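You operate a simulated robot arm through the tools that you are given. There is no shell and no other tool.

You run a simulated robot arm. Do the job below in one go: nothing can be reset, and whatever is moved stays where it is left.

Task
One line hums. Switch the box on, lift that line's ground switch and send it a tone.
Fine: the display names the line; turn the line knob to it, press the tone key once.

Only the result counts: the job must be done as asked and must still hold three seconds after the hand-in. Knocking over, shifting, dropping, spilling or breaking anything else fails it.

Robot
A 7-joint arm with a four-finger gripper, fixed in place. Base frame: the origin is at the foot of the arm, x ahead of it, y to its left, z up; the work surface is at about z = 860. Readings come in mm, degrees, newtons and seconds.
Its first joint turns from -69.0 to 172.0 degrees. Payload 3.67 kg.
Tool frame: the origin (TCP) lies between the finger pads and is the grasp point; the fingertips stand 28 mm ahead of it; z points along the fingers, y is the line along which they close. The gripper opens to 112 mm. The gripper's body begins 73 mm behind the TCP.
Orientation is told as [roll, pitch, yaw] about the base's x, y, z axes, in that order, counted from this pose: with the fingers straight down and closing along the base's y, the tool's x points along the base's -x, its y along +y and its z along -z.

Tools
- The arm moves only by the tool drive_tool. Its argument "plan" is a list of rows, each a list of 7 numbers: the gripper command, from -1 (fully open) to 1 (shut), values between in proportion, then the shift along the tool's x, y, z in units of 30 mm (1.0 is 30 mm), then the turn, a rotation vector about the tool's x, y, z in units of 6 degrees (1.0 is 6 degrees). In form: [[fingers, dx, dy, dz, ax, ay, az], ...]. A call has 1 to 20 rows; each row shifts and turns the commanded pose from where the row before left it, along the tool's axes as they then stand. A call with a number of a shift or a turn outside -1 to 1 is refused whole. Rows are played at 5 a second. More than 50 mm and 8.6 degrees between two rows, or a gripper value outside its range, and nothing of the call is played. A pose out of reach is approached as far as the arm can. The call stops where the force on the tool passes 40 N (or 10 N more than at its start, if that is more) or the arm is blocked; 0.2 s more then pass. Each finger halts on what it meets, pressing with about 45 N; the grip force reading is that of the motor and also rises with nothing between the fingers. The clock runs only during rows and for 0.2 s after the last one: add rows that do not move to give the fingers time. The reply holds the time, the measured pose of the TCP, the force on the tool along the base axes, the opening and the grip force, in the units named above and with some noise, with the torque about the TCP (base axes, N m) and any sound that the robot's microphone picked up, and new pictures: "show" is both (left out), scene, wrist or none.
- Cameras (640 x 400 px; columns grow to the right, rows downward): "scene" is fixed at [219.2, -499.6, 1596.5]; the picture's right is [0.40, -0.92, 0.00], its down [-0.69, -0.30, -0.66] and it looks along [0.60, 0.26, -0.75] (base axes); focal length 333 px, centre (320, 200). "wrist" rides on the gripper at [60, -18, -104] in the tool frame; the picture's right is [0.29, 0.96, 0.00], its down [-0.80, 0.24, -0.55] and it looks along [-0.53, 0.16, 0.83] (tool axes); focal length 234 px, centre (320, 200).
- raise_lower(by): slides the trunk up (or, below 0, down) by that many mm; the arm rides with it, the base frame stays. It gives what a move gives, with no picture.
- pixel_to_xyz(camera, pixels): there is no depth. For up to 12 entries [column, row, z] of the newest picture of that camera ("zoom" is the newest enlarged one), the place [x, y] in the base frame at which the ray of that pixel passes the height z, good to about 2 mm, but the place of the scene camera against the robot may be out by one fixed shift of up to 18 mm in any direction. No time passes.
- zoom(camera, box): a new picture of the part [left, top, right, bottom] of that camera's present view, enlarged. No time passes.
- finish_job(): hands the job in; it is judged then, once.

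Unless the task says otherwise, let go and move clear before handing in.

The tools are called as name(argument=value, ...) on one line, values as JSON. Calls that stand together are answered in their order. drive_tool: Moves the arm, as the interface text tells. Its arguments: {"type":"object","properties":{"plan":{"type":"array","items":{"type":"array","items":{"type":"number"}}},"show":{"type":"string","enum":["both","scene","wrist","none"]}},"required":["plan"]} The other tools are called the same way: raise_lower (by) slides the trunk up or down; pixel_to_xyz (camera, pixels) gives the place at which the rays of pixels pass given heights; zoom (camera, box) takes an enlarged picture of a part of a camera's view; finish_job () hands the job in.

At the start:

```text
clock: 0.0
tcp_pos: [725.2, -117.9, 1142.1]
tcp_rot: [-0.1, 0.0, -0.1]
force: [-0.5, -0.2, -0.1]
moment: [0.04, 0.0, 0.0]
gripper_width: 112.3
gripper_force: 0.0
trunk travel left (down, up): [-525.0, 315.0]
```

scene: 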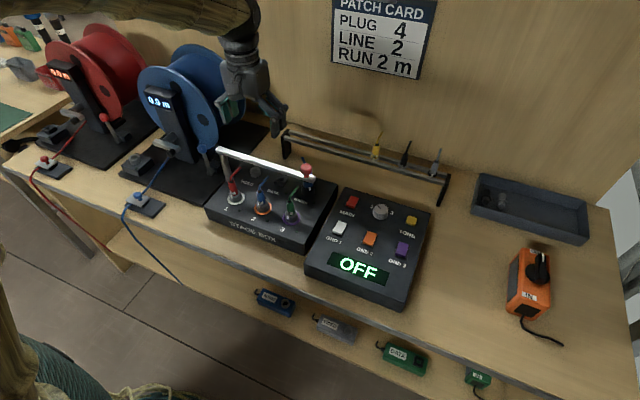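
wrist: 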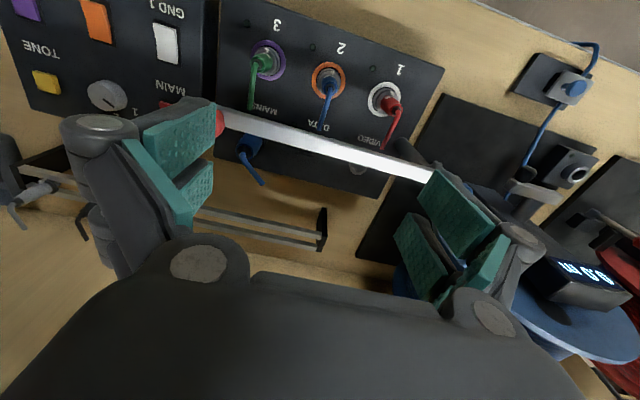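

The scene picture shows the control box around (370,245) with the display reading OFF, MAIN switch red (352,202), knob (380,211), TONE yellow (411,220), and GND 1-3. I'll zoom in on it first.

zoom(camera="scene", box=[300, 170, 450, 310])

zoom(camera="wrist", box=[0, 0, 220, 140])

zoom(camera="scene", box=[190, 120, 340, 260])

```text
2.86 times, centred on (375, 240) of scene
```

zoom: 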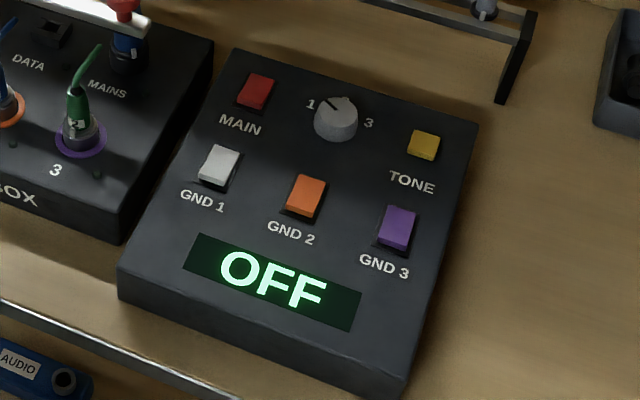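

```text
2.86 times, centred on (110, 70) of wrist
```

zoom: 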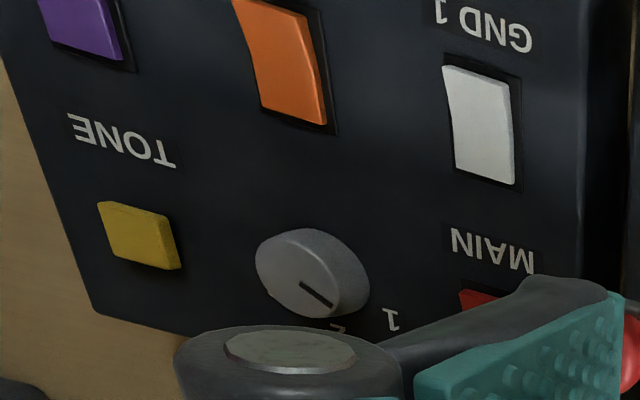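

```text
2.86 times, centred on (265, 190) of scene
```

zoom: 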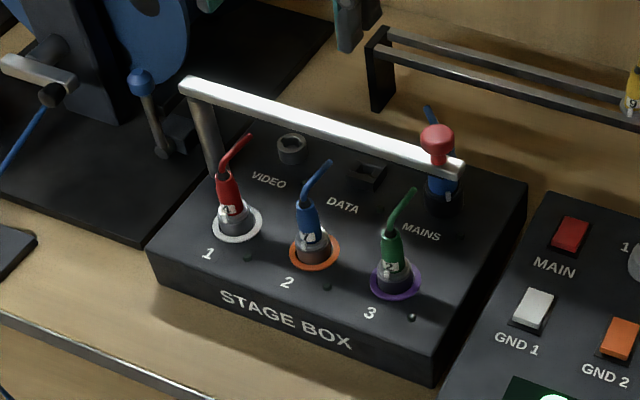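

The box lies at the wrist picture's upper left, with the GND buttons at (95,20), (165,42) and the knob at (107,95). I'll get coordinates of these points at a guessed panel height from both cameras.

pixel_to_xyz(camera="wrist", pixels=[[45, 82, 920], [107, 95, 920], [166, 43, 920], [95, 20, 920], [45, 82, 900], [107, 95, 900], [166, 43, 900], [32, 108, 860], [34, 107, 900]])

pixel_to_xyz(camera="scene", pixels=[[411, 220, 920], [380, 211, 920], [339, 229, 920], [370, 239, 920], [352, 202, 920], [402, 249, 920], [411, 220, 900], [380, 211, 900], [339, 229, 900]])

```text
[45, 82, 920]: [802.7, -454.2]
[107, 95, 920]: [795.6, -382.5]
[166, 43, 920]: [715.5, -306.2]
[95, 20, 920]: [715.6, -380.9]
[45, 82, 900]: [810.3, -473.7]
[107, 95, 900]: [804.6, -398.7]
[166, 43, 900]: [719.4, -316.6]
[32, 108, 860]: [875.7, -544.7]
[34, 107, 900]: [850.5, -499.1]
```

```text
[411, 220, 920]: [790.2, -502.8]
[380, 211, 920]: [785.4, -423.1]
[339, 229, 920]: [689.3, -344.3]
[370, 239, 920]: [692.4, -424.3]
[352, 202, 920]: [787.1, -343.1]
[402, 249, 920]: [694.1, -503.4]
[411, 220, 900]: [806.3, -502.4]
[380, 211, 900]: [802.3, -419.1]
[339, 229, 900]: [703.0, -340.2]
```

The panel sits around x 690–800, y -340 to -500. I'll move sideways at height to bring it into the wrist camera's middle.

drive_tool(plan=[[-1, 0.26, -1, 0, 0, 0, 0], [-1, 0.26, -1, 0, 0, 0, 0], [-1, 0.26, -1, 0, 0, 0, 0], [-1, 0.26, -1, 0, 0, 0, 0], [-1, 0.26, -1, 0, 0, 0, 0], [-1, 0.26, -1, 0, 0, 0, 0], [-1, 0.26, -1, 0, 0, 0, 0], [-1, 0.26, -1, 0, 0, 0, 0], [-1, 0.26, -1, 0, 0, 0, 0], [-1, 0.26, -1, 0, 0, 0, 0], [-1, 0.26, -0.7, 0, 0, 0, 0], [-1, 0, 0, 0, 0, 0, 0], [-1, 0, 0, 0, 0, 0, 0]])

```text
clock: 2.8
tcp_pos: [640.1, -439.8, 1141.1]
tcp_rot: [0.0, 0.0, 0.0]
force: [0.3, 0.4, -0.5]
moment: [0.0, 0.01, 0.03]
gripper_width: 112.1
gripper_force: 0.1
trunk travel left (down, up): [-525.0, 315.0]
```

scene: 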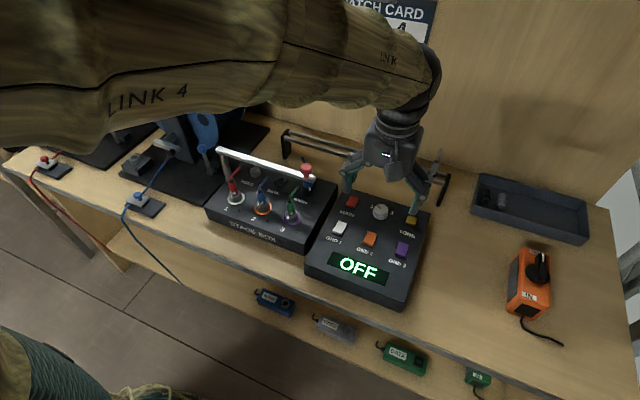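
wrist: 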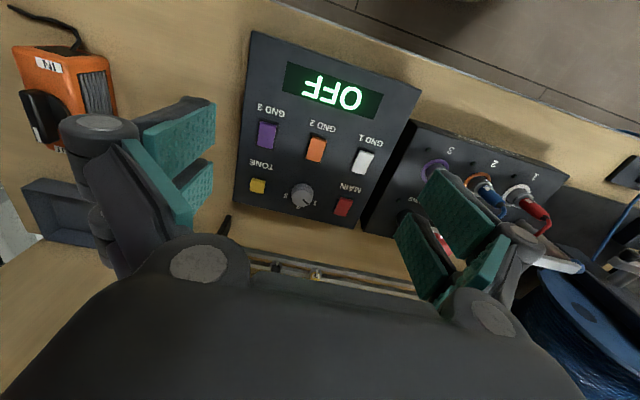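

The whole panel is now in the wrist picture (240–420, 30–230). I'll zoom in on it and take positions.

zoom(camera="wrist", box=[230, 60, 410, 230])

pixel_to_xyz(camera="wrist", pixels=[[343, 207, 920], [302, 194, 920], [258, 185, 920], [362, 161, 920], [316, 148, 920], [267, 134, 920], [343, 207, 900], [302, 194, 900], [258, 185, 900], [362, 161, 900], [316, 148, 900], [267, 134, 900]])

pixel_to_xyz(camera="scene", pixels=[[411, 220, 910], [380, 211, 910], [339, 229, 910], [370, 239, 910], [352, 202, 910], [402, 249, 910]])

```text
2.35 times, centred on (320, 145) of wrist
```

zoom: 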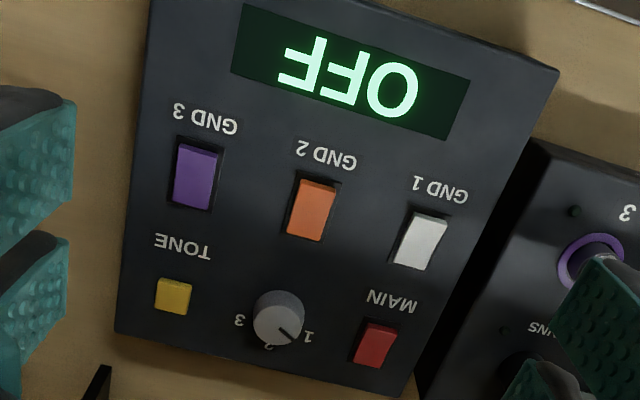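

```text
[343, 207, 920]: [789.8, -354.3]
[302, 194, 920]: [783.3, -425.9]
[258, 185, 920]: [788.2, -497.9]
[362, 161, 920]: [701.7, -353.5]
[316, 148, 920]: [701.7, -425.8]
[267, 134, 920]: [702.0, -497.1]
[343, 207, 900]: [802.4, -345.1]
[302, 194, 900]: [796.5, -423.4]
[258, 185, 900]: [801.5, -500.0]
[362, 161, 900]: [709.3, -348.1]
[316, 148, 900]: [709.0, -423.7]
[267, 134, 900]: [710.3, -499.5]
```

```text
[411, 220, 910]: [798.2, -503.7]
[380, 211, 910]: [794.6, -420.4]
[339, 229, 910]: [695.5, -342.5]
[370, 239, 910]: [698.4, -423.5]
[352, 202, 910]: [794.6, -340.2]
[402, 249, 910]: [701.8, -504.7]
```

Triangulating between my two wrist views suggests the panel top is lower than I guessed. I'll go down 120 mm with x/y held for a second, closer view.

drive_tool(plan=[[-1, 0, 0, 1, 0, 0, 0], [-1, 0, 0, 1, 0, 0, 0], [-1, 0, 0, 1, 0, 0, 0], [-1, 0, 0, 1, 0, 0, 0], [-1, 0, 0, 0, 0, 0, 0], [-1, 0, 0, 0, 0, 0, 0]], show="wrist")

zoom(camera="wrist", box=[200, 100, 440, 250])

```text
clock: 4.2
tcp_pos: [640.2, -440.5, 1020.3]
tcp_rot: [0.1, 0.0, 0.1]
force: [0.5, -0.4, 0.0]
moment: [-0.04, 0.02, -0.03]
gripper_width: 112.0
gripper_force: 0.0
trunk travel left (down, up): [-525.0, 315.0]
```

wrist: 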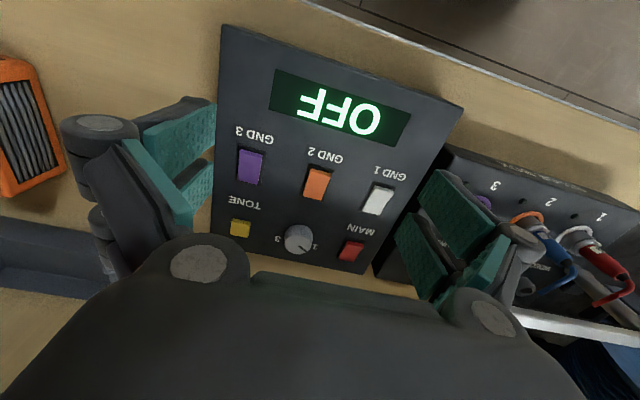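

```text
2.67 times, centred on (320, 175) of wrist
```

zoom: 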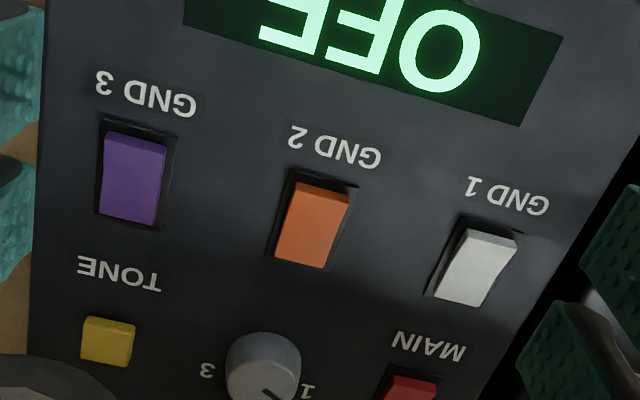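

The panel grew less than expected. I'll intersect rays with the previous view using this picture.

pixel_to_xyz(camera="wrist", pixels=[[351, 250, 900], [299, 240, 900], [240, 228, 900], [378, 199, 900], [317, 184, 900], [250, 166, 900], [351, 250, 860], [299, 240, 860], [240, 228, 860], [378, 199, 860], [317, 184, 860], [250, 166, 860]])

zoom(camera="wrist", box=[200, 20, 480, 280])

```text
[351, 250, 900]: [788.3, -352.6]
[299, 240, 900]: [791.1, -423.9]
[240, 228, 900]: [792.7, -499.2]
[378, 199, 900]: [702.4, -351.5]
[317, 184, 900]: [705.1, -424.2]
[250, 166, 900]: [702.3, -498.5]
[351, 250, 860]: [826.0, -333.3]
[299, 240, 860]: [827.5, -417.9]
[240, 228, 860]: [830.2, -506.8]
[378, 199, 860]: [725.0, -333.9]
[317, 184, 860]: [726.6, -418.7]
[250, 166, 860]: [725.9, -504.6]
```

```text
1.54 times, centred on (340, 150) of wrist
```

zoom: 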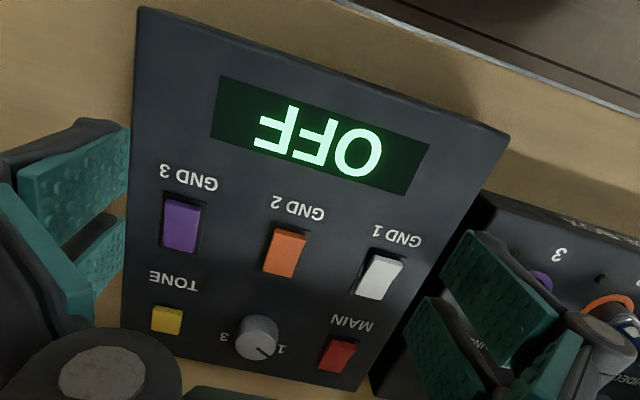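

Combining both views, the panel's upper face is around z ≈ 880, and MAIN lies near (805,-342). I'll close the fingers and move over MAIN at a safe height, since the closed fingertips should appear near (320,167) in the wrist picture.

drive_tool(plan=[[1, 0, 0, 0, 0, 0, 0], [1, 0, 0, 0, 0, 0, 0], [1, 0, 0, 0, 0, 0, 0], [1, -0.9, 0.53, 0, 0, 0, 0], [1, -0.9, 0.53, 0, 0, 0, 0], [1, -0.9, 0.53, 0, 0, 0, 0], [1, -0.9, 0.53, 0, 0, 0, 0], [1, -0.9, 0.53, 0, 0, 0, 0], [1, -0.9, 0.53, 0, 0, 0, 0], [1, 0, 0, 0.6, 0, 0, 0], [1, 0, 0, 0.6, 0, 0, 0], [1, 0, 0, 0, 0, 0, 0], [1, 0, 0, 0, 0, 0, 0]])

zoom(camera="wrist", box=[200, 20, 480, 280])

zoom(camera="scene", box=[300, 150, 450, 290])

```text
clock: 7.0
tcp_pos: [801.0, -342.9, 987.7]
tcp_rot: [0.0, 0.1, 0.0]
force: [0.2, -0.2, 0.5]
moment: [0.0, 0.01, -0.01]
gripper_width: 0.2
gripper_force: 35.1
trunk travel left (down, up): [-525.0, 315.0]
```

scene: 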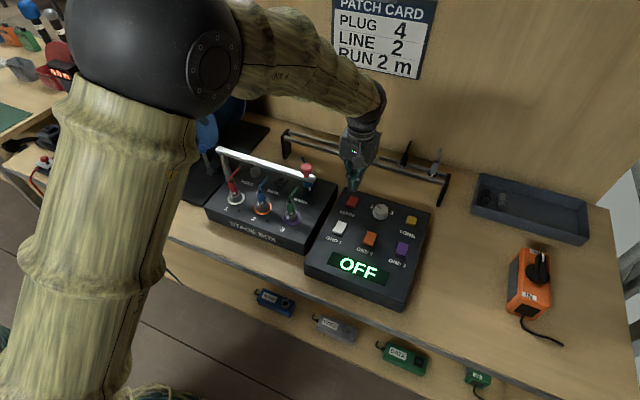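
wrist: 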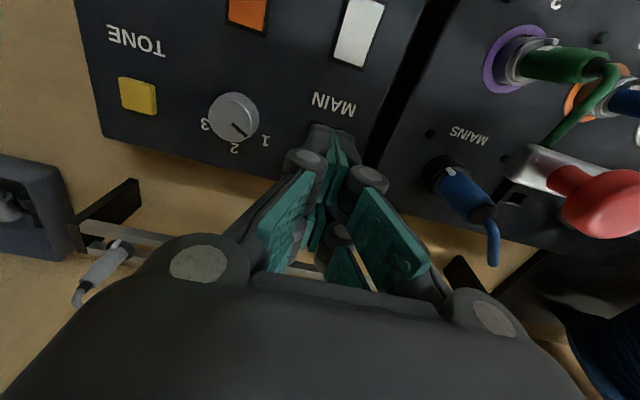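

```text
1.54 times, centred on (340, 150) of wrist
```

zoom: 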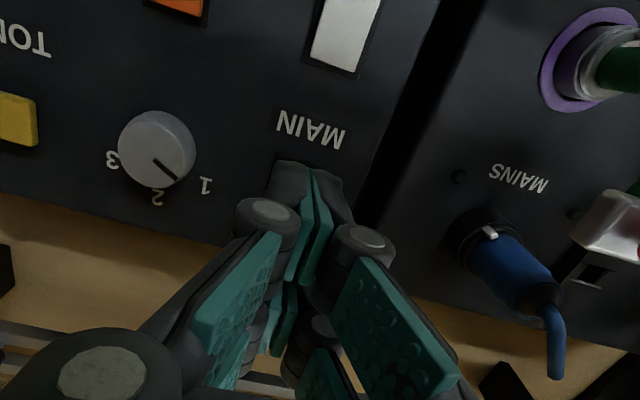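

```text
2.86 times, centred on (375, 220) of scene
```

zoom: 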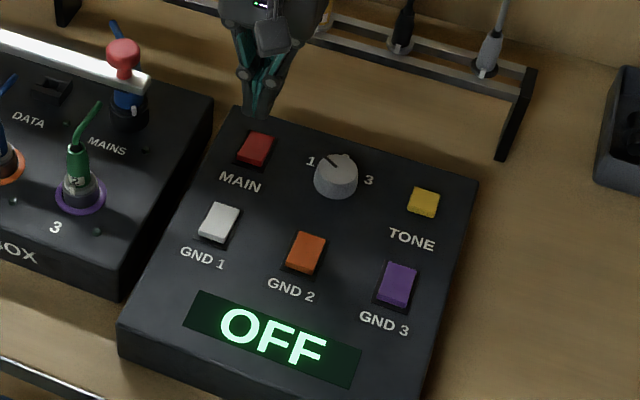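

The closed fingertips hang at (325,130) over MAIN's place, still high above. I'll take more rays to triangulate the panel height.

pixel_to_xyz(camera="wrist", pixels=[[137, 95, 900], [234, 116, 900], [137, 95, 880], [234, 116, 880], [334, 104, 900], [334, 104, 880], [136, 39, 900], [136, 39, 880], [104, 133, 890], [365, 183, 890], [72, 220, 860], [138, 181, 900]])

```text
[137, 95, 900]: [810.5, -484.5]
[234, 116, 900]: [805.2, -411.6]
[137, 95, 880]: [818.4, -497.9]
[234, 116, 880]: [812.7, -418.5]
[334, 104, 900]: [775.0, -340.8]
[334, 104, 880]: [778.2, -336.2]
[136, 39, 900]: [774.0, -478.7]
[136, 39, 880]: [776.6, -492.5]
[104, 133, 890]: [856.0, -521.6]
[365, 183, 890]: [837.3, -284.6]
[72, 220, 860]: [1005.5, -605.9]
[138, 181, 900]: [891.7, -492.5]
```

Rays of views 3 and 4 cross consistently at z ≈ 868: TONE (823,-505), knob (815,-420), GND row x≈721 with y = -338/-420/-503, MAIN ≈ (818,-336). I'll zoom in tightly to see which kind of switch each one is.

zoom(camera="scene", box=[330, 190, 394, 230])

zoom(camera="scene", box=[326, 216, 422, 276])

zoom(camera="wrist", box=[80, 60, 280, 180])

```text
10.00 times, centred on (362, 210) of scene
```

zoom: 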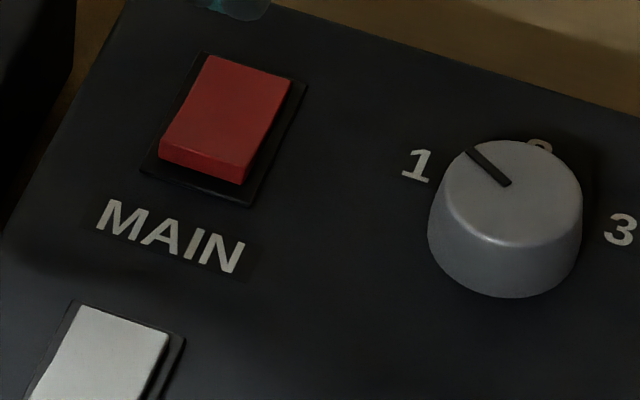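

```text
6.67 times, centred on (374, 246) of scene
```

zoom: 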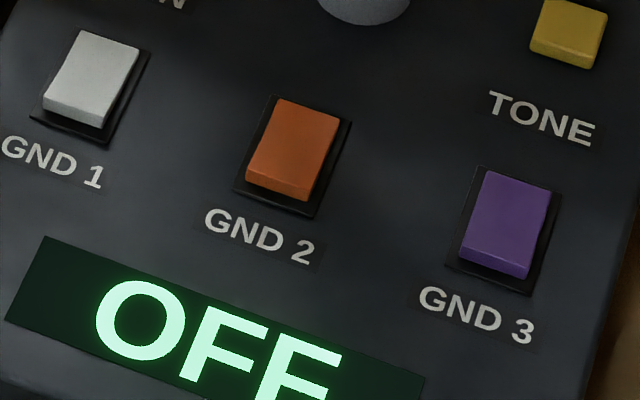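

```text
3.20 times, centred on (180, 120) of wrist
```

zoom: 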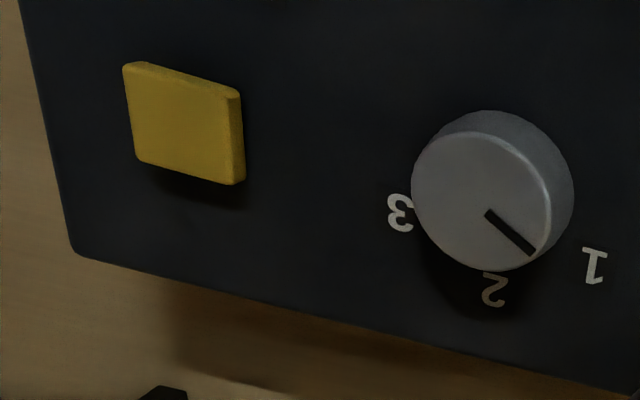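

The zooms show MAIN and the GND switches as rockers with their near (-x) ends raised, and the knob points to "1" (labels are about 60° apart). I'll measure switch centres in an enlarged scene picture and compare with the wrist estimates.

zoom(camera="scene", box=[320, 190, 432, 260])

```text
5.71 times, centred on (376, 225) of scene
```

zoom: 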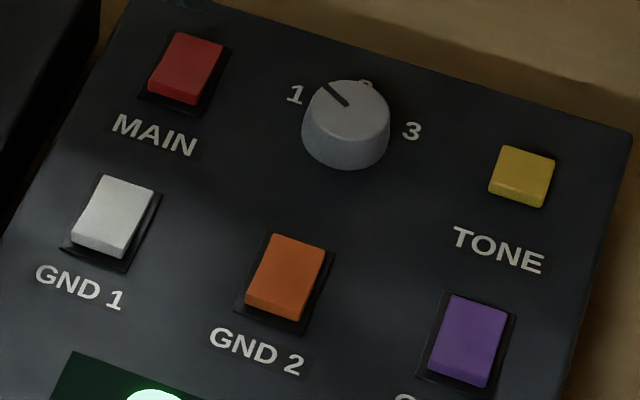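

pixel_to_xyz(camera="zoom", pixels=[[188, 65, 868], [115, 213, 868], [287, 273, 868], [470, 337, 868], [525, 172, 868], [351, 108, 878], [174, 99, 868], [203, 34, 868], [151, 68, 868], [222, 44, 868]])

```text
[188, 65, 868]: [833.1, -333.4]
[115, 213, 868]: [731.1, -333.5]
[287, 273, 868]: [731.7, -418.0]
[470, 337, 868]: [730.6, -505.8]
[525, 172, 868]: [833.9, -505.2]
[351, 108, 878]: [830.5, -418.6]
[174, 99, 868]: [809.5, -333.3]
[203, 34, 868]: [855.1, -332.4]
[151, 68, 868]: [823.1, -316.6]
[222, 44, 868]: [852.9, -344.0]
```

Scene and wrist estimates agree to about 10 mm in x, with height still uncertain. I'll go down carefully above MAIN's near end to about tip z ≈ 905 and look closely.

drive_tool(plan=[[1, 0, 0.15, 0.7, 0, 0, 0], [1, 0, 0, 0.7, 0, 0, 0], [1, 0, 0, 0.4, 0, 0, 0], [1, 0, 0, 0, 0, 0, 0]])

zoom(camera="scene", box=[320, 160, 432, 230])

zoom(camera="wrist", box=[220, 60, 412, 180])

```text
clock: 8.0
tcp_pos: [799.5, -339.1, 934.3]
tcp_rot: [-0.1, 0.0, 0.0]
force: [0.3, 0.5, 0.1]
moment: [0.03, 0.05, 0.02]
gripper_width: 0.0
gripper_force: 35.3
trunk travel left (down, up): [-525.0, 315.0]
```

scene: 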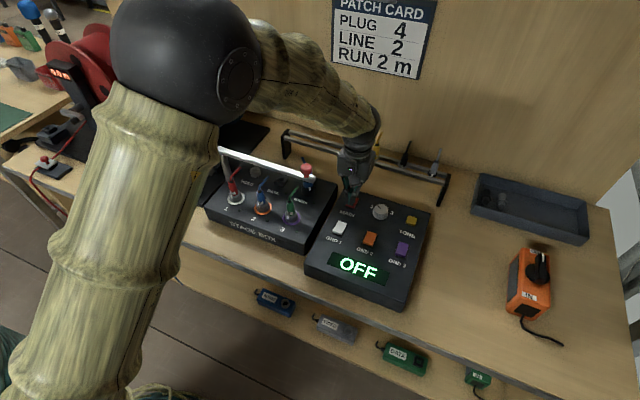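
wrist: 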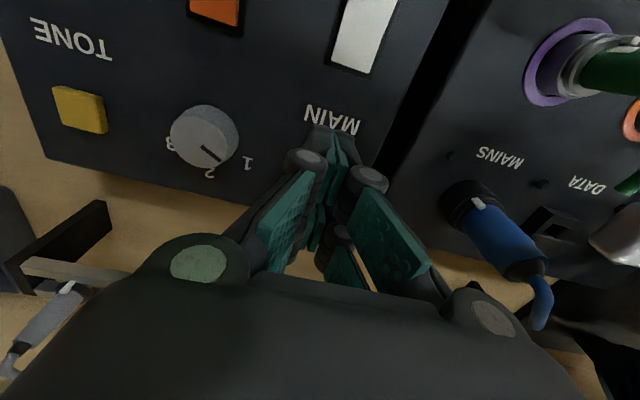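

```text
5.71 times, centred on (376, 195) of scene
```

zoom: 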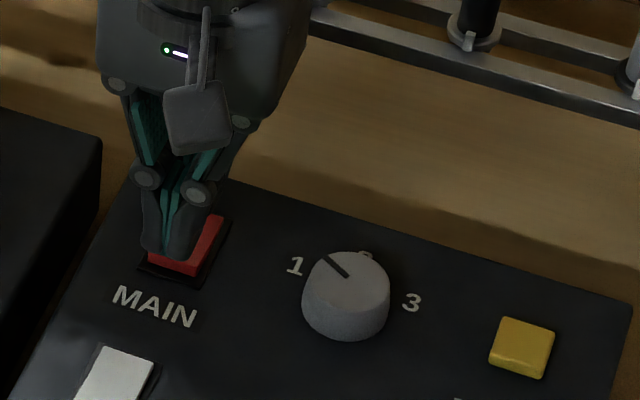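

```text
3.33 times, centred on (316, 120) of wrist
```

zoom: 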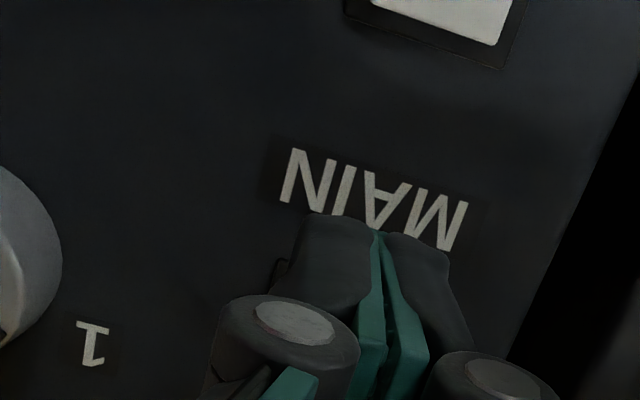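

The closed tip hangs just above MAIN (scene zoom at (175,255)). I'll check tip and feature positions by rays at this pose.

pixel_to_xyz(camera="wrist", pixels=[[80, 110, 900], [80, 110, 870], [204, 136, 900], [204, 136, 870], [332, 121, 900], [332, 121, 870], [74, 39, 900], [74, 39, 870]])

pixel_to_xyz(camera="scene", pixels=[[350.6, 204.6, 906], [352.4, 201.5, 906], [352.4, 201.5, 880], [352.4, 201.5, 868]])

```text
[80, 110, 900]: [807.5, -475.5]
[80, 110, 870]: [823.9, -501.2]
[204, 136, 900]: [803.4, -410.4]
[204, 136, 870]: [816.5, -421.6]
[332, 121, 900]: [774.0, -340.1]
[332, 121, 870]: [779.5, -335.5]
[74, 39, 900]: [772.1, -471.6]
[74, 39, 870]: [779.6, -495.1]
```

```text
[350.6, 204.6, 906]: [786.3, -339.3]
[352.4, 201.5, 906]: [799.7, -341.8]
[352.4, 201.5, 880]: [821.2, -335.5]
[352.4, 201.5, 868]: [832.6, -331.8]
```

The wrist and scene estimates now fit a panel at about z≈866 with the closed tip reaching lower than nominal. I'll shift 12 mm ahead and 3 mm left onto MAIN's near half and go down in small steps, watching the force.

drive_tool(plan=[[1, -0.4, 0.1, 0, 0, 0, 0], [1, 0, 0, 0.2, 0, 0, 0], [1, 0, 0, 0.2, 0, 0, 0], [1, 0, 0, 0, 0, 0, 0]], show="scene")

zoom(camera="scene", box=[320, 170, 400, 220])

```text
clock: 9.0
tcp_pos: [811.6, -336.7, 923.0]
tcp_rot: [0.0, 0.0, -0.1]
force: [-0.7, 0.2, 0.0]
moment: [-0.02, -0.05, -0.02]
gripper_width: 0.0
gripper_force: 35.9
trunk travel left (down, up): [-525.0, 315.0]
```

scene: 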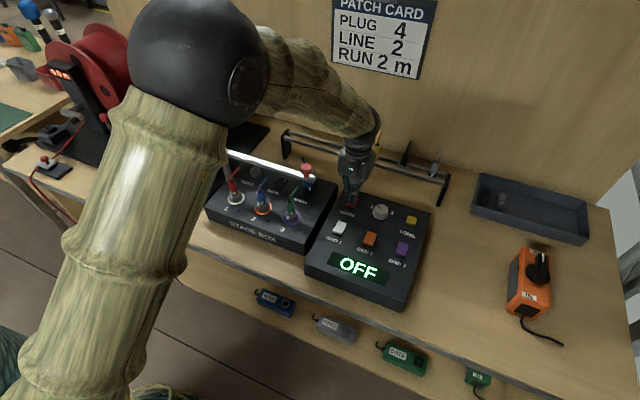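

```text
8.00 times, centred on (360, 195) of scene
```

zoom: 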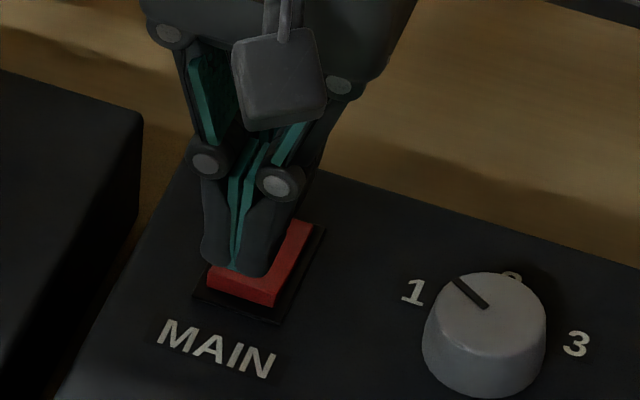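

The tip (zoom (237,270)) is right above MAIN's near half. I'll continue down in 3–4 mm steps.

drive_tool(plan=[[1, 0, 0, 0.12, 0, 0, 0], [1, 0, 0, 0.12, 0, 0, 0], [1, 0, 0, 0.12, 0, 0, 0], [1, 0, 0, 0.12, 0, 0, 0], [1, 0, 0, 0, 0, 0, 0]], show="scene")

zoom(camera="scene", box=[320, 170, 400, 220])

```text
clock: 10.2
tcp_pos: [811.4, -335.4, 906.5]
tcp_rot: [0.0, -0.1, 0.0]
force: [0.4, 0.5, 0.1]
moment: [-0.03, 0.01, 0.02]
gripper_width: 0.3
gripper_force: 36.0
trunk travel left (down, up): [-525.0, 315.0]
```

scene: 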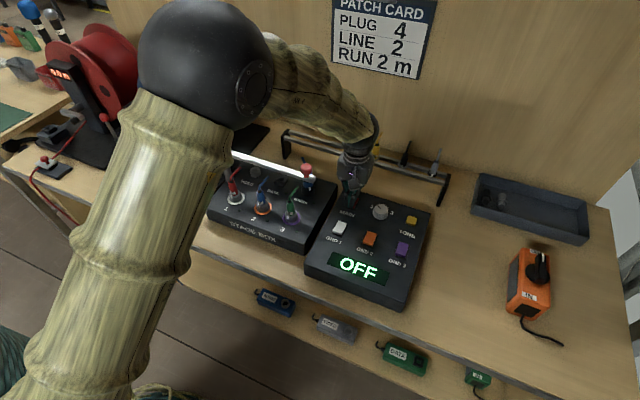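

```text
8.00 times, centred on (360, 195) of scene
```

zoom: 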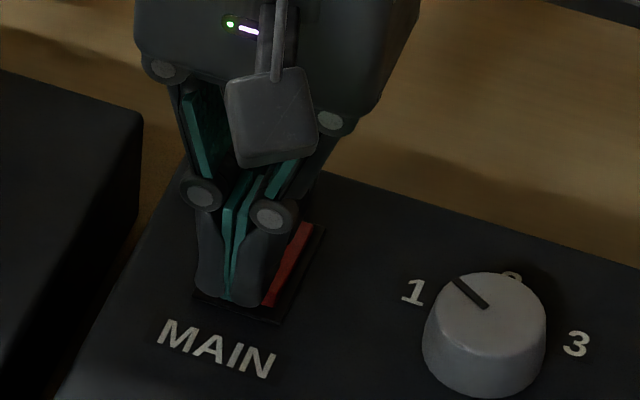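

No contact yet, and the tip is drifting toward the rocker's near rim (zoom (235,300)). I'll shift 7 mm ahead and keep going down gently.

drive_tool(plan=[[1, 0, 0, -0.15, 0, 0, 0], [1, -0.23, 0, 0, 0, 0, 0], [1, 0, 0, 0.15, 0, 0, 0], [1, 0, 0, 0.1, 0, 0, 0], [1, 0, 0, 0.1, 0, 0, 0], [1, 0, 0, 0, 0, 0, 0]], show="scene")

zoom(camera="scene", box=[320, 170, 400, 220])

```text
clock: 11.6
tcp_pos: [820.1, -335.2, 900.9]
tcp_rot: [0.0, -0.1, 0.1]
force: [1.1, 1.0, 0.1]
moment: [-0.01, 0.0, 0.01]
gripper_width: 0.0
gripper_force: 35.5
trunk travel left (down, up): [-525.0, 315.0]
```

scene: 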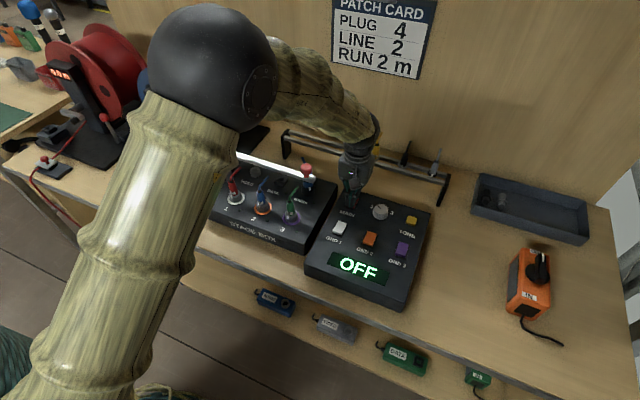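

```text
8.00 times, centred on (360, 195) of scene
```

zoom: 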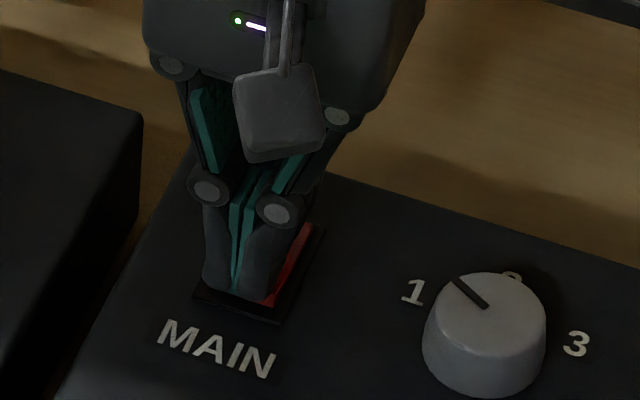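

Still no contact at TCP z = 901, with the tip nicely within the rocker. Continuing down in 2–3 mm steps.

drive_tool(plan=[[1, 0, 0, 0.08, 0, 0, 0], [1, 0, 0, 0.08, 0, 0, 0], [1, 0, 0, 0.08, 0, 0, 0], [1, 0, 0, 0, 0, 0, 0]], show="scene")

zoom(camera="scene", box=[320, 170, 400, 220])

```text
clock: 12.6
tcp_pos: [819.0, -335.2, 894.1]
tcp_rot: [0.0, -0.1, 0.0]
force: [0.1, 0.0, 1.6]
moment: [-0.02, -0.04, 0.01]
gripper_width: 5.9
gripper_force: 35.5
trunk travel left (down, up): [-525.0, 315.0]
```

scene: 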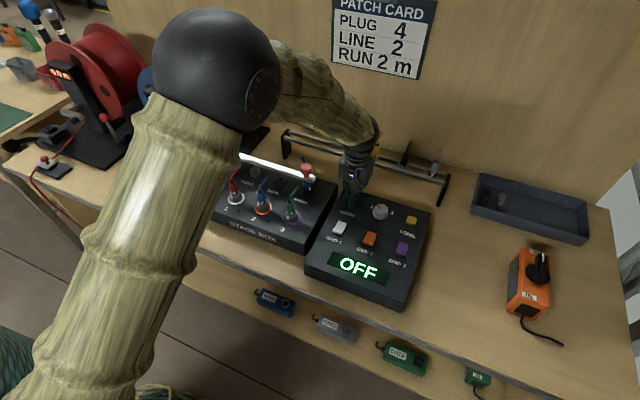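

```text
8.00 times, centred on (360, 195) of scene
```

zoom: 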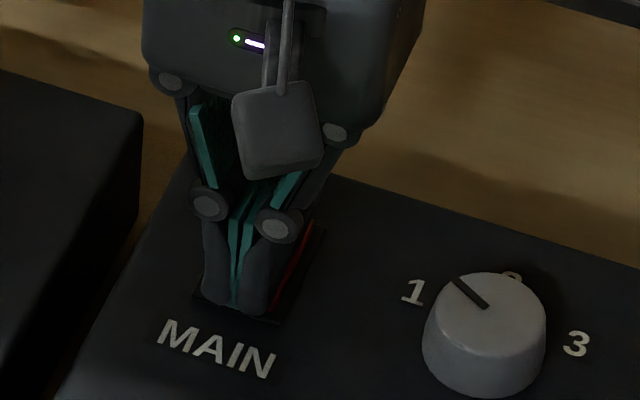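

Contact: the fingers were pushed apart to 5.9 mm and the force is 1.6 N, so the rocker top is near tip z ≈ 868. I'll press a few mm more.

drive_tool(plan=[[1, 0, 0, 0.08, 0, 0, 0], [1, 0, 0, 0.08, 0, 0, 0], [1, 0, 0, 0, 0, 0, 0]], show="scene")

zoom(camera="scene", box=[310, 170, 430, 290])

```text
clock: 13.4
tcp_pos: [818.4, -335.2, 894.0]
tcp_rot: [-0.1, -0.4, 0.0]
force: [4.8, -7.7, 38.8]
moment: [-0.2, -0.42, -0.05]
gripper_width: 6.1
gripper_force: 35.6
trunk travel left (down, up): [-525.0, 315.0]
```

scene: 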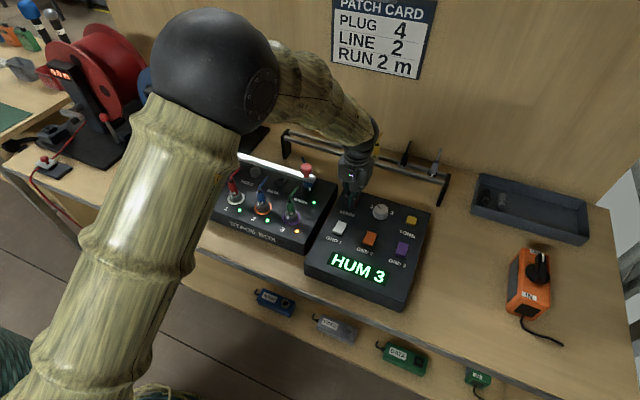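

```text
3.33 times, centred on (370, 230) of scene
```

zoom: 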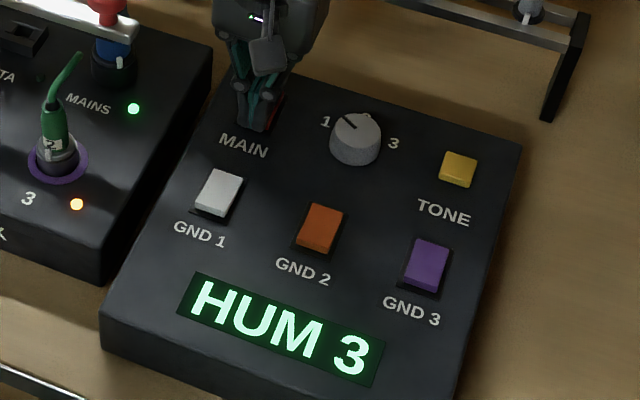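

The display now reads "HUM 3". I'll raise the tool clear and inspect MAIN and GND 3.

drive_tool(plan=[[1, 0, 0, -0.5, 0, 0, 0], [1, 0, 0, -1, 0, 0, 0], [1, 0, 0, -1, 0, 0, 0], [1, 0.5, -0.5, -0.2, 0, 0, 0], [1, 1, -1, 0, 0, 0, 0], [1, 1, -1, 0, 0, 0, 0], [1, 0, 0, 0, 0, 0, 0]])

zoom(camera="scene", box=[320, 190, 432, 260])

zoom(camera="scene", box=[380, 230, 428, 260])

zoom(camera="scene", box=[320, 215, 368, 245])

```text
clock: 15.0
tcp_pos: [742.1, -411.7, 969.4]
tcp_rot: [0.0, 0.0, 0.0]
force: [0.4, 1.1, -0.1]
moment: [-0.02, 0.0, 0.02]
gripper_width: 0.0
gripper_force: 35.2
trunk travel left (down, up): [-525.0, 315.0]
```

scene: 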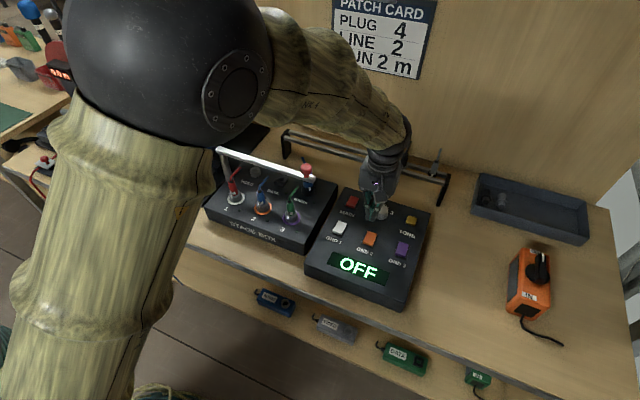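
wrist: 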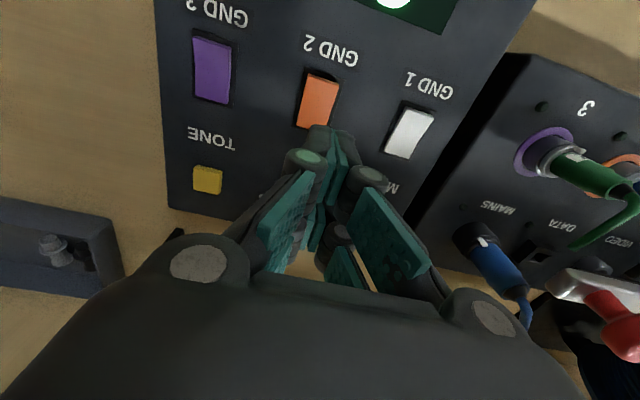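

```text
5.71 times, centred on (376, 225) of scene
```

zoom: 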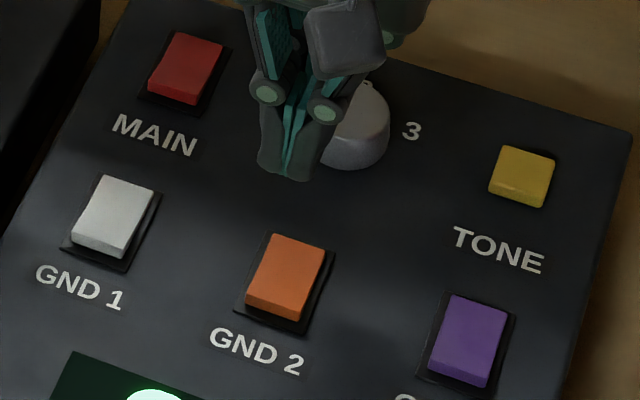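

```text
13.33 times, centred on (404, 245) of scene
```

zoom: 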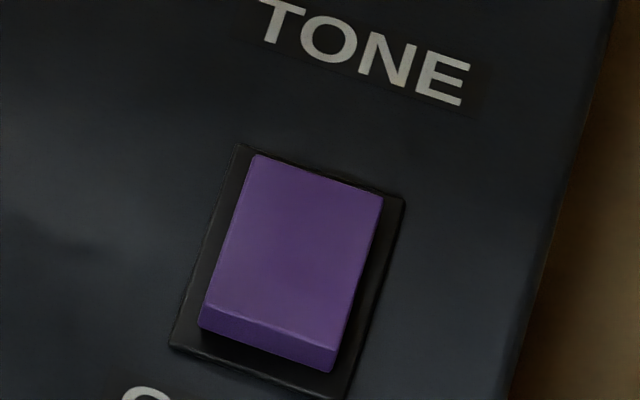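

```text
13.33 times, centred on (344, 230) of scene
```

zoom: 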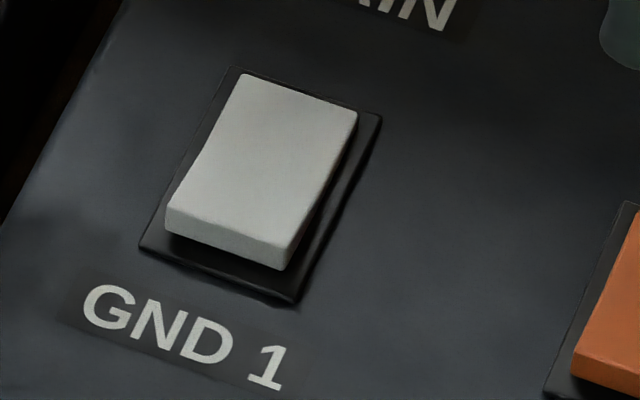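

The display is back to OFF and MAIN's near end is raised again: I'd pressed across its pivot (x 809–829), so it never flipped. I'll return and press about 8 mm nearer to the raised end (x ≈ 811).

drive_tool(plan=[[1, -0.77, 0.85, 0, 0, 0, 0], [1, -0.77, 0.85, 0, 0, 0, 0], [1, -0.77, 0.85, 0, 0, 0, 0], [1, 0, 0, 0.8, 0, 0, 0], [1, 0, 0, 0.8, 0, 0, 0], [1, 0, 0, 0.6, 0, 0, 0], [1, 0, 0, 0, 0, 0, 0]], show="scene")

zoom(camera="scene", box=[320, 170, 400, 220])

```text
clock: 16.6
tcp_pos: [814.9, -333.7, 904.4]
tcp_rot: [0.0, 0.1, 0.0]
force: [0.5, -0.1, -0.2]
moment: [-0.01, -0.02, 0.0]
gripper_width: 0.2
gripper_force: 35.8
trunk travel left (down, up): [-525.0, 315.0]
```

scene: 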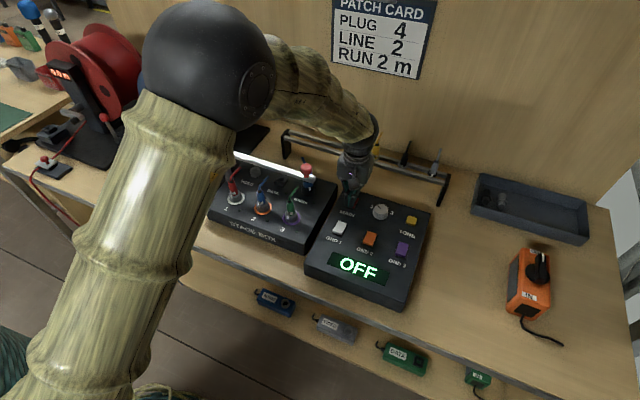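

```text
8.00 times, centred on (360, 195) of scene
```

zoom: 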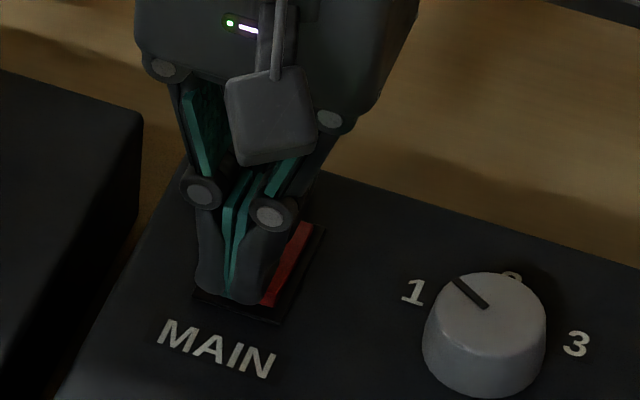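

I'm at x=815 just above contact; I'll shift 4 mm nearer, then press down in small steps.

drive_tool(plan=[[1, 0.13, -0.06, 0, 0, 0, 0], [1, 0, 0, 0.15, 0, 0, 0], [1, 0, 0, 0.1, 0, 0, 0], [1, 0, 0, 0.1, 0, 0, 0], [1, 0, 0, 0.08, 0, 0, 0], [1, 0, 0, 0.08, 0, 0, 0], [1, 0, 0, 0, 0, 0, 0]], show="scene")

zoom(camera="scene", box=[320, 170, 400, 220])

```text
clock: 18.2
tcp_pos: [810.3, -335.8, 892.9]
tcp_rot: [0.0, -0.4, -0.1]
force: [5.3, -11.8, 39.4]
moment: [-0.27, -0.75, -0.15]
gripper_width: 6.2
gripper_force: 35.4
trunk travel left (down, up): [-525.0, 315.0]
```

scene: 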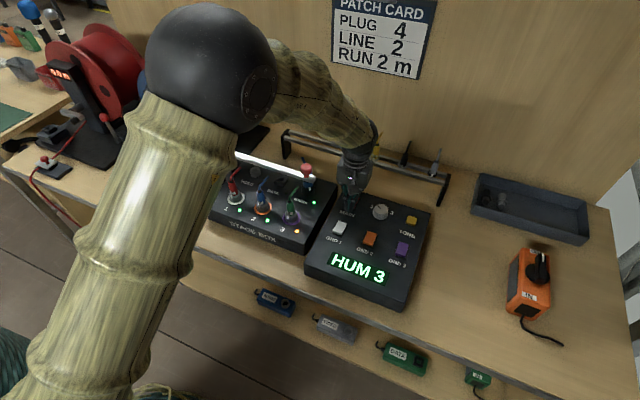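

```text
8.00 times, centred on (360, 195) of scene
```

zoom: 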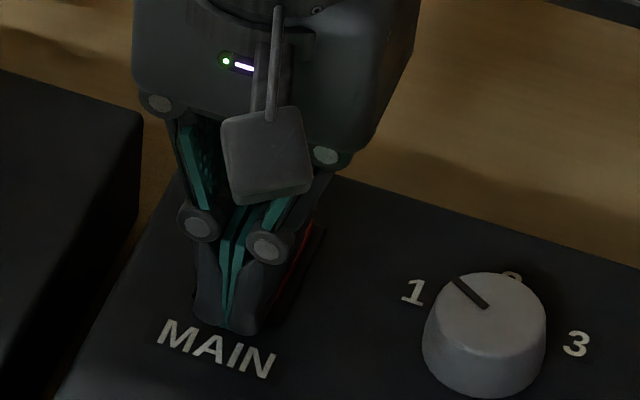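

HUM 3 again at 39 N. I'll rise 9 mm and see whether it stays on.

drive_tool(plan=[[1, 0, 0, -0.1, 0, 0, 0], [1, 0, 0, -0.2, 0, 0, 0], [1, 0, 0, 0, 0, 0, 0]], show="scene")

zoom(camera="scene", box=[320, 170, 400, 220])

```text
clock: 19.0
tcp_pos: [808.8, -335.3, 895.1]
tcp_rot: [0.0, 0.2, 0.1]
force: [0.2, -0.1, 1.2]
moment: [-0.03, -0.02, -0.02]
gripper_width: 0.0
gripper_force: 35.8
trunk travel left (down, up): [-525.0, 315.0]
```

scene: 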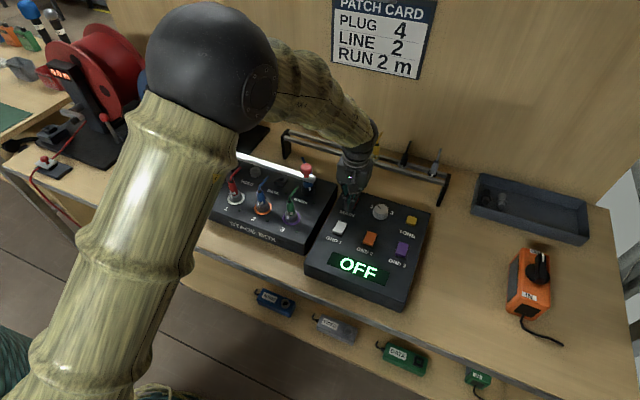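

```text
8.00 times, centred on (360, 195) of scene
```

zoom: 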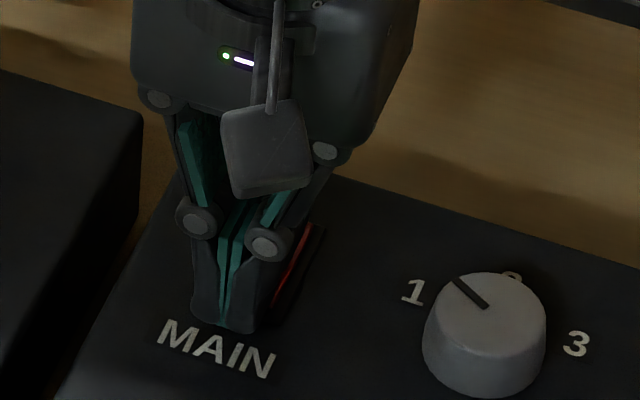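

The display drops back to OFF once I lift 2 mm, so the wide flat tip isn't tipping the rocker fully over. I'll raise, tilt the tool by 20° so only the tip's near edge bears, and press at the rocker's near end.

drive_tool(plan=[[1, 0, 0, -1, 0, 0, 0], [1, 0, 0, 0, 0, -0.85, 0], [1, 0, 0, 0, 0, -0.85, 0], [1, 0, 0, 0, 0, -0.85, 0], [1, 0, 0, 0, 0, -0.85, 0], [1, 0, 0, 0, 0, 0, 0]], show="scene")

zoom(camera="scene", box=[320, 170, 400, 220])

```text
clock: 20.4
tcp_pos: [810.6, -335.8, 925.9]
tcp_rot: [0.0, -20.5, 0.1]
force: [-0.3, -0.5, -0.1]
moment: [0.0, 0.02, 0.0]
gripper_width: 0.1
gripper_force: 35.4
trunk travel left (down, up): [-525.0, 315.0]
```

scene: 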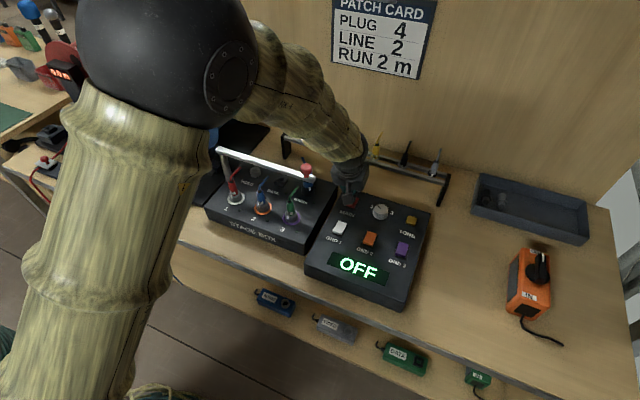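

```text
8.00 times, centred on (360, 195) of scene
```

zoom: 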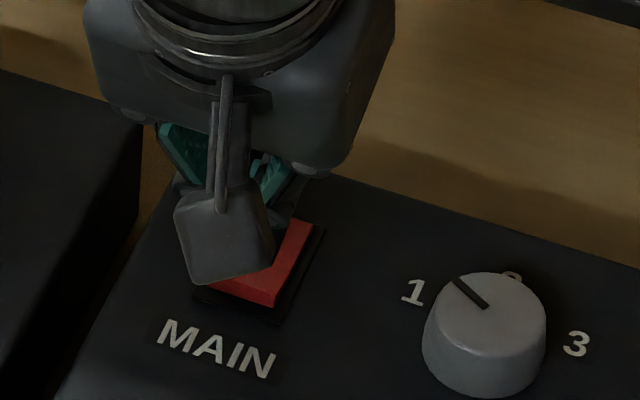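

The tool is tilted with the tip edge now at about x=811. I'll go straight down in base z in small steps (combining tool x and z).

drive_tool(plan=[[1, 0.14, 0, 0.375, 0, 0, 0], [1, 0.12, 0, 0.31, 0, 0, 0], [1, 0.035, 0, 0.094, 0, 0, 0], [1, 0.035, 0, 0.094, 0, 0, 0], [1, 0, 0, 0, 0, 0, 0]], show="scene")

zoom(camera="scene", box=[320, 170, 400, 220])

zoom(camera="wrist", box=[220, 60, 412, 180])

```text
clock: 21.6
tcp_pos: [808.8, -334.6, 898.8]
tcp_rot: [0.0, -20.4, 0.1]
force: [-0.6, 0.0, 2.3]
moment: [0.0, 0.0, -0.03]
gripper_width: 5.7
gripper_force: 35.3
trunk travel left (down, up): [-525.0, 315.0]
```

scene: 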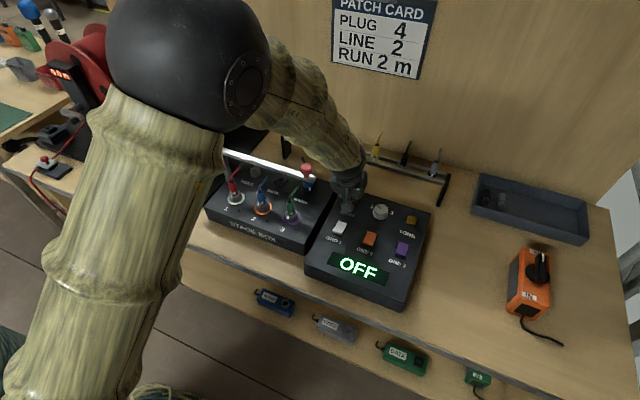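

```text
8.00 times, centred on (360, 195) of scene
```

zoom: 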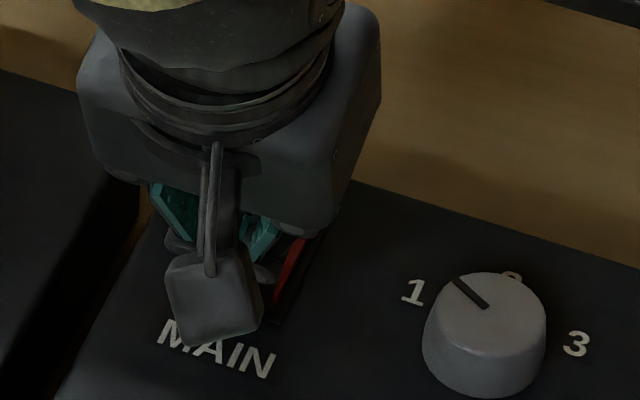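

```text
3.33 times, centred on (316, 120) of wrist
```

zoom: 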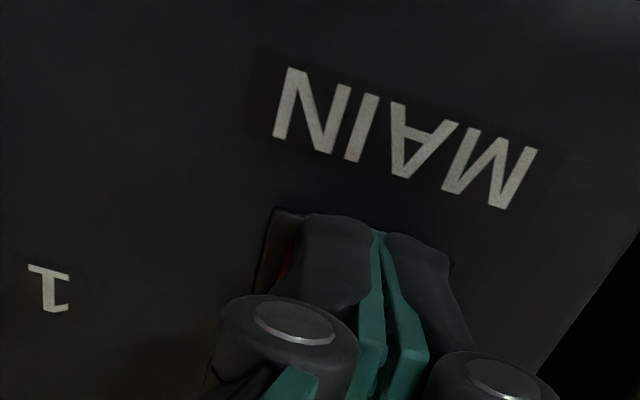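

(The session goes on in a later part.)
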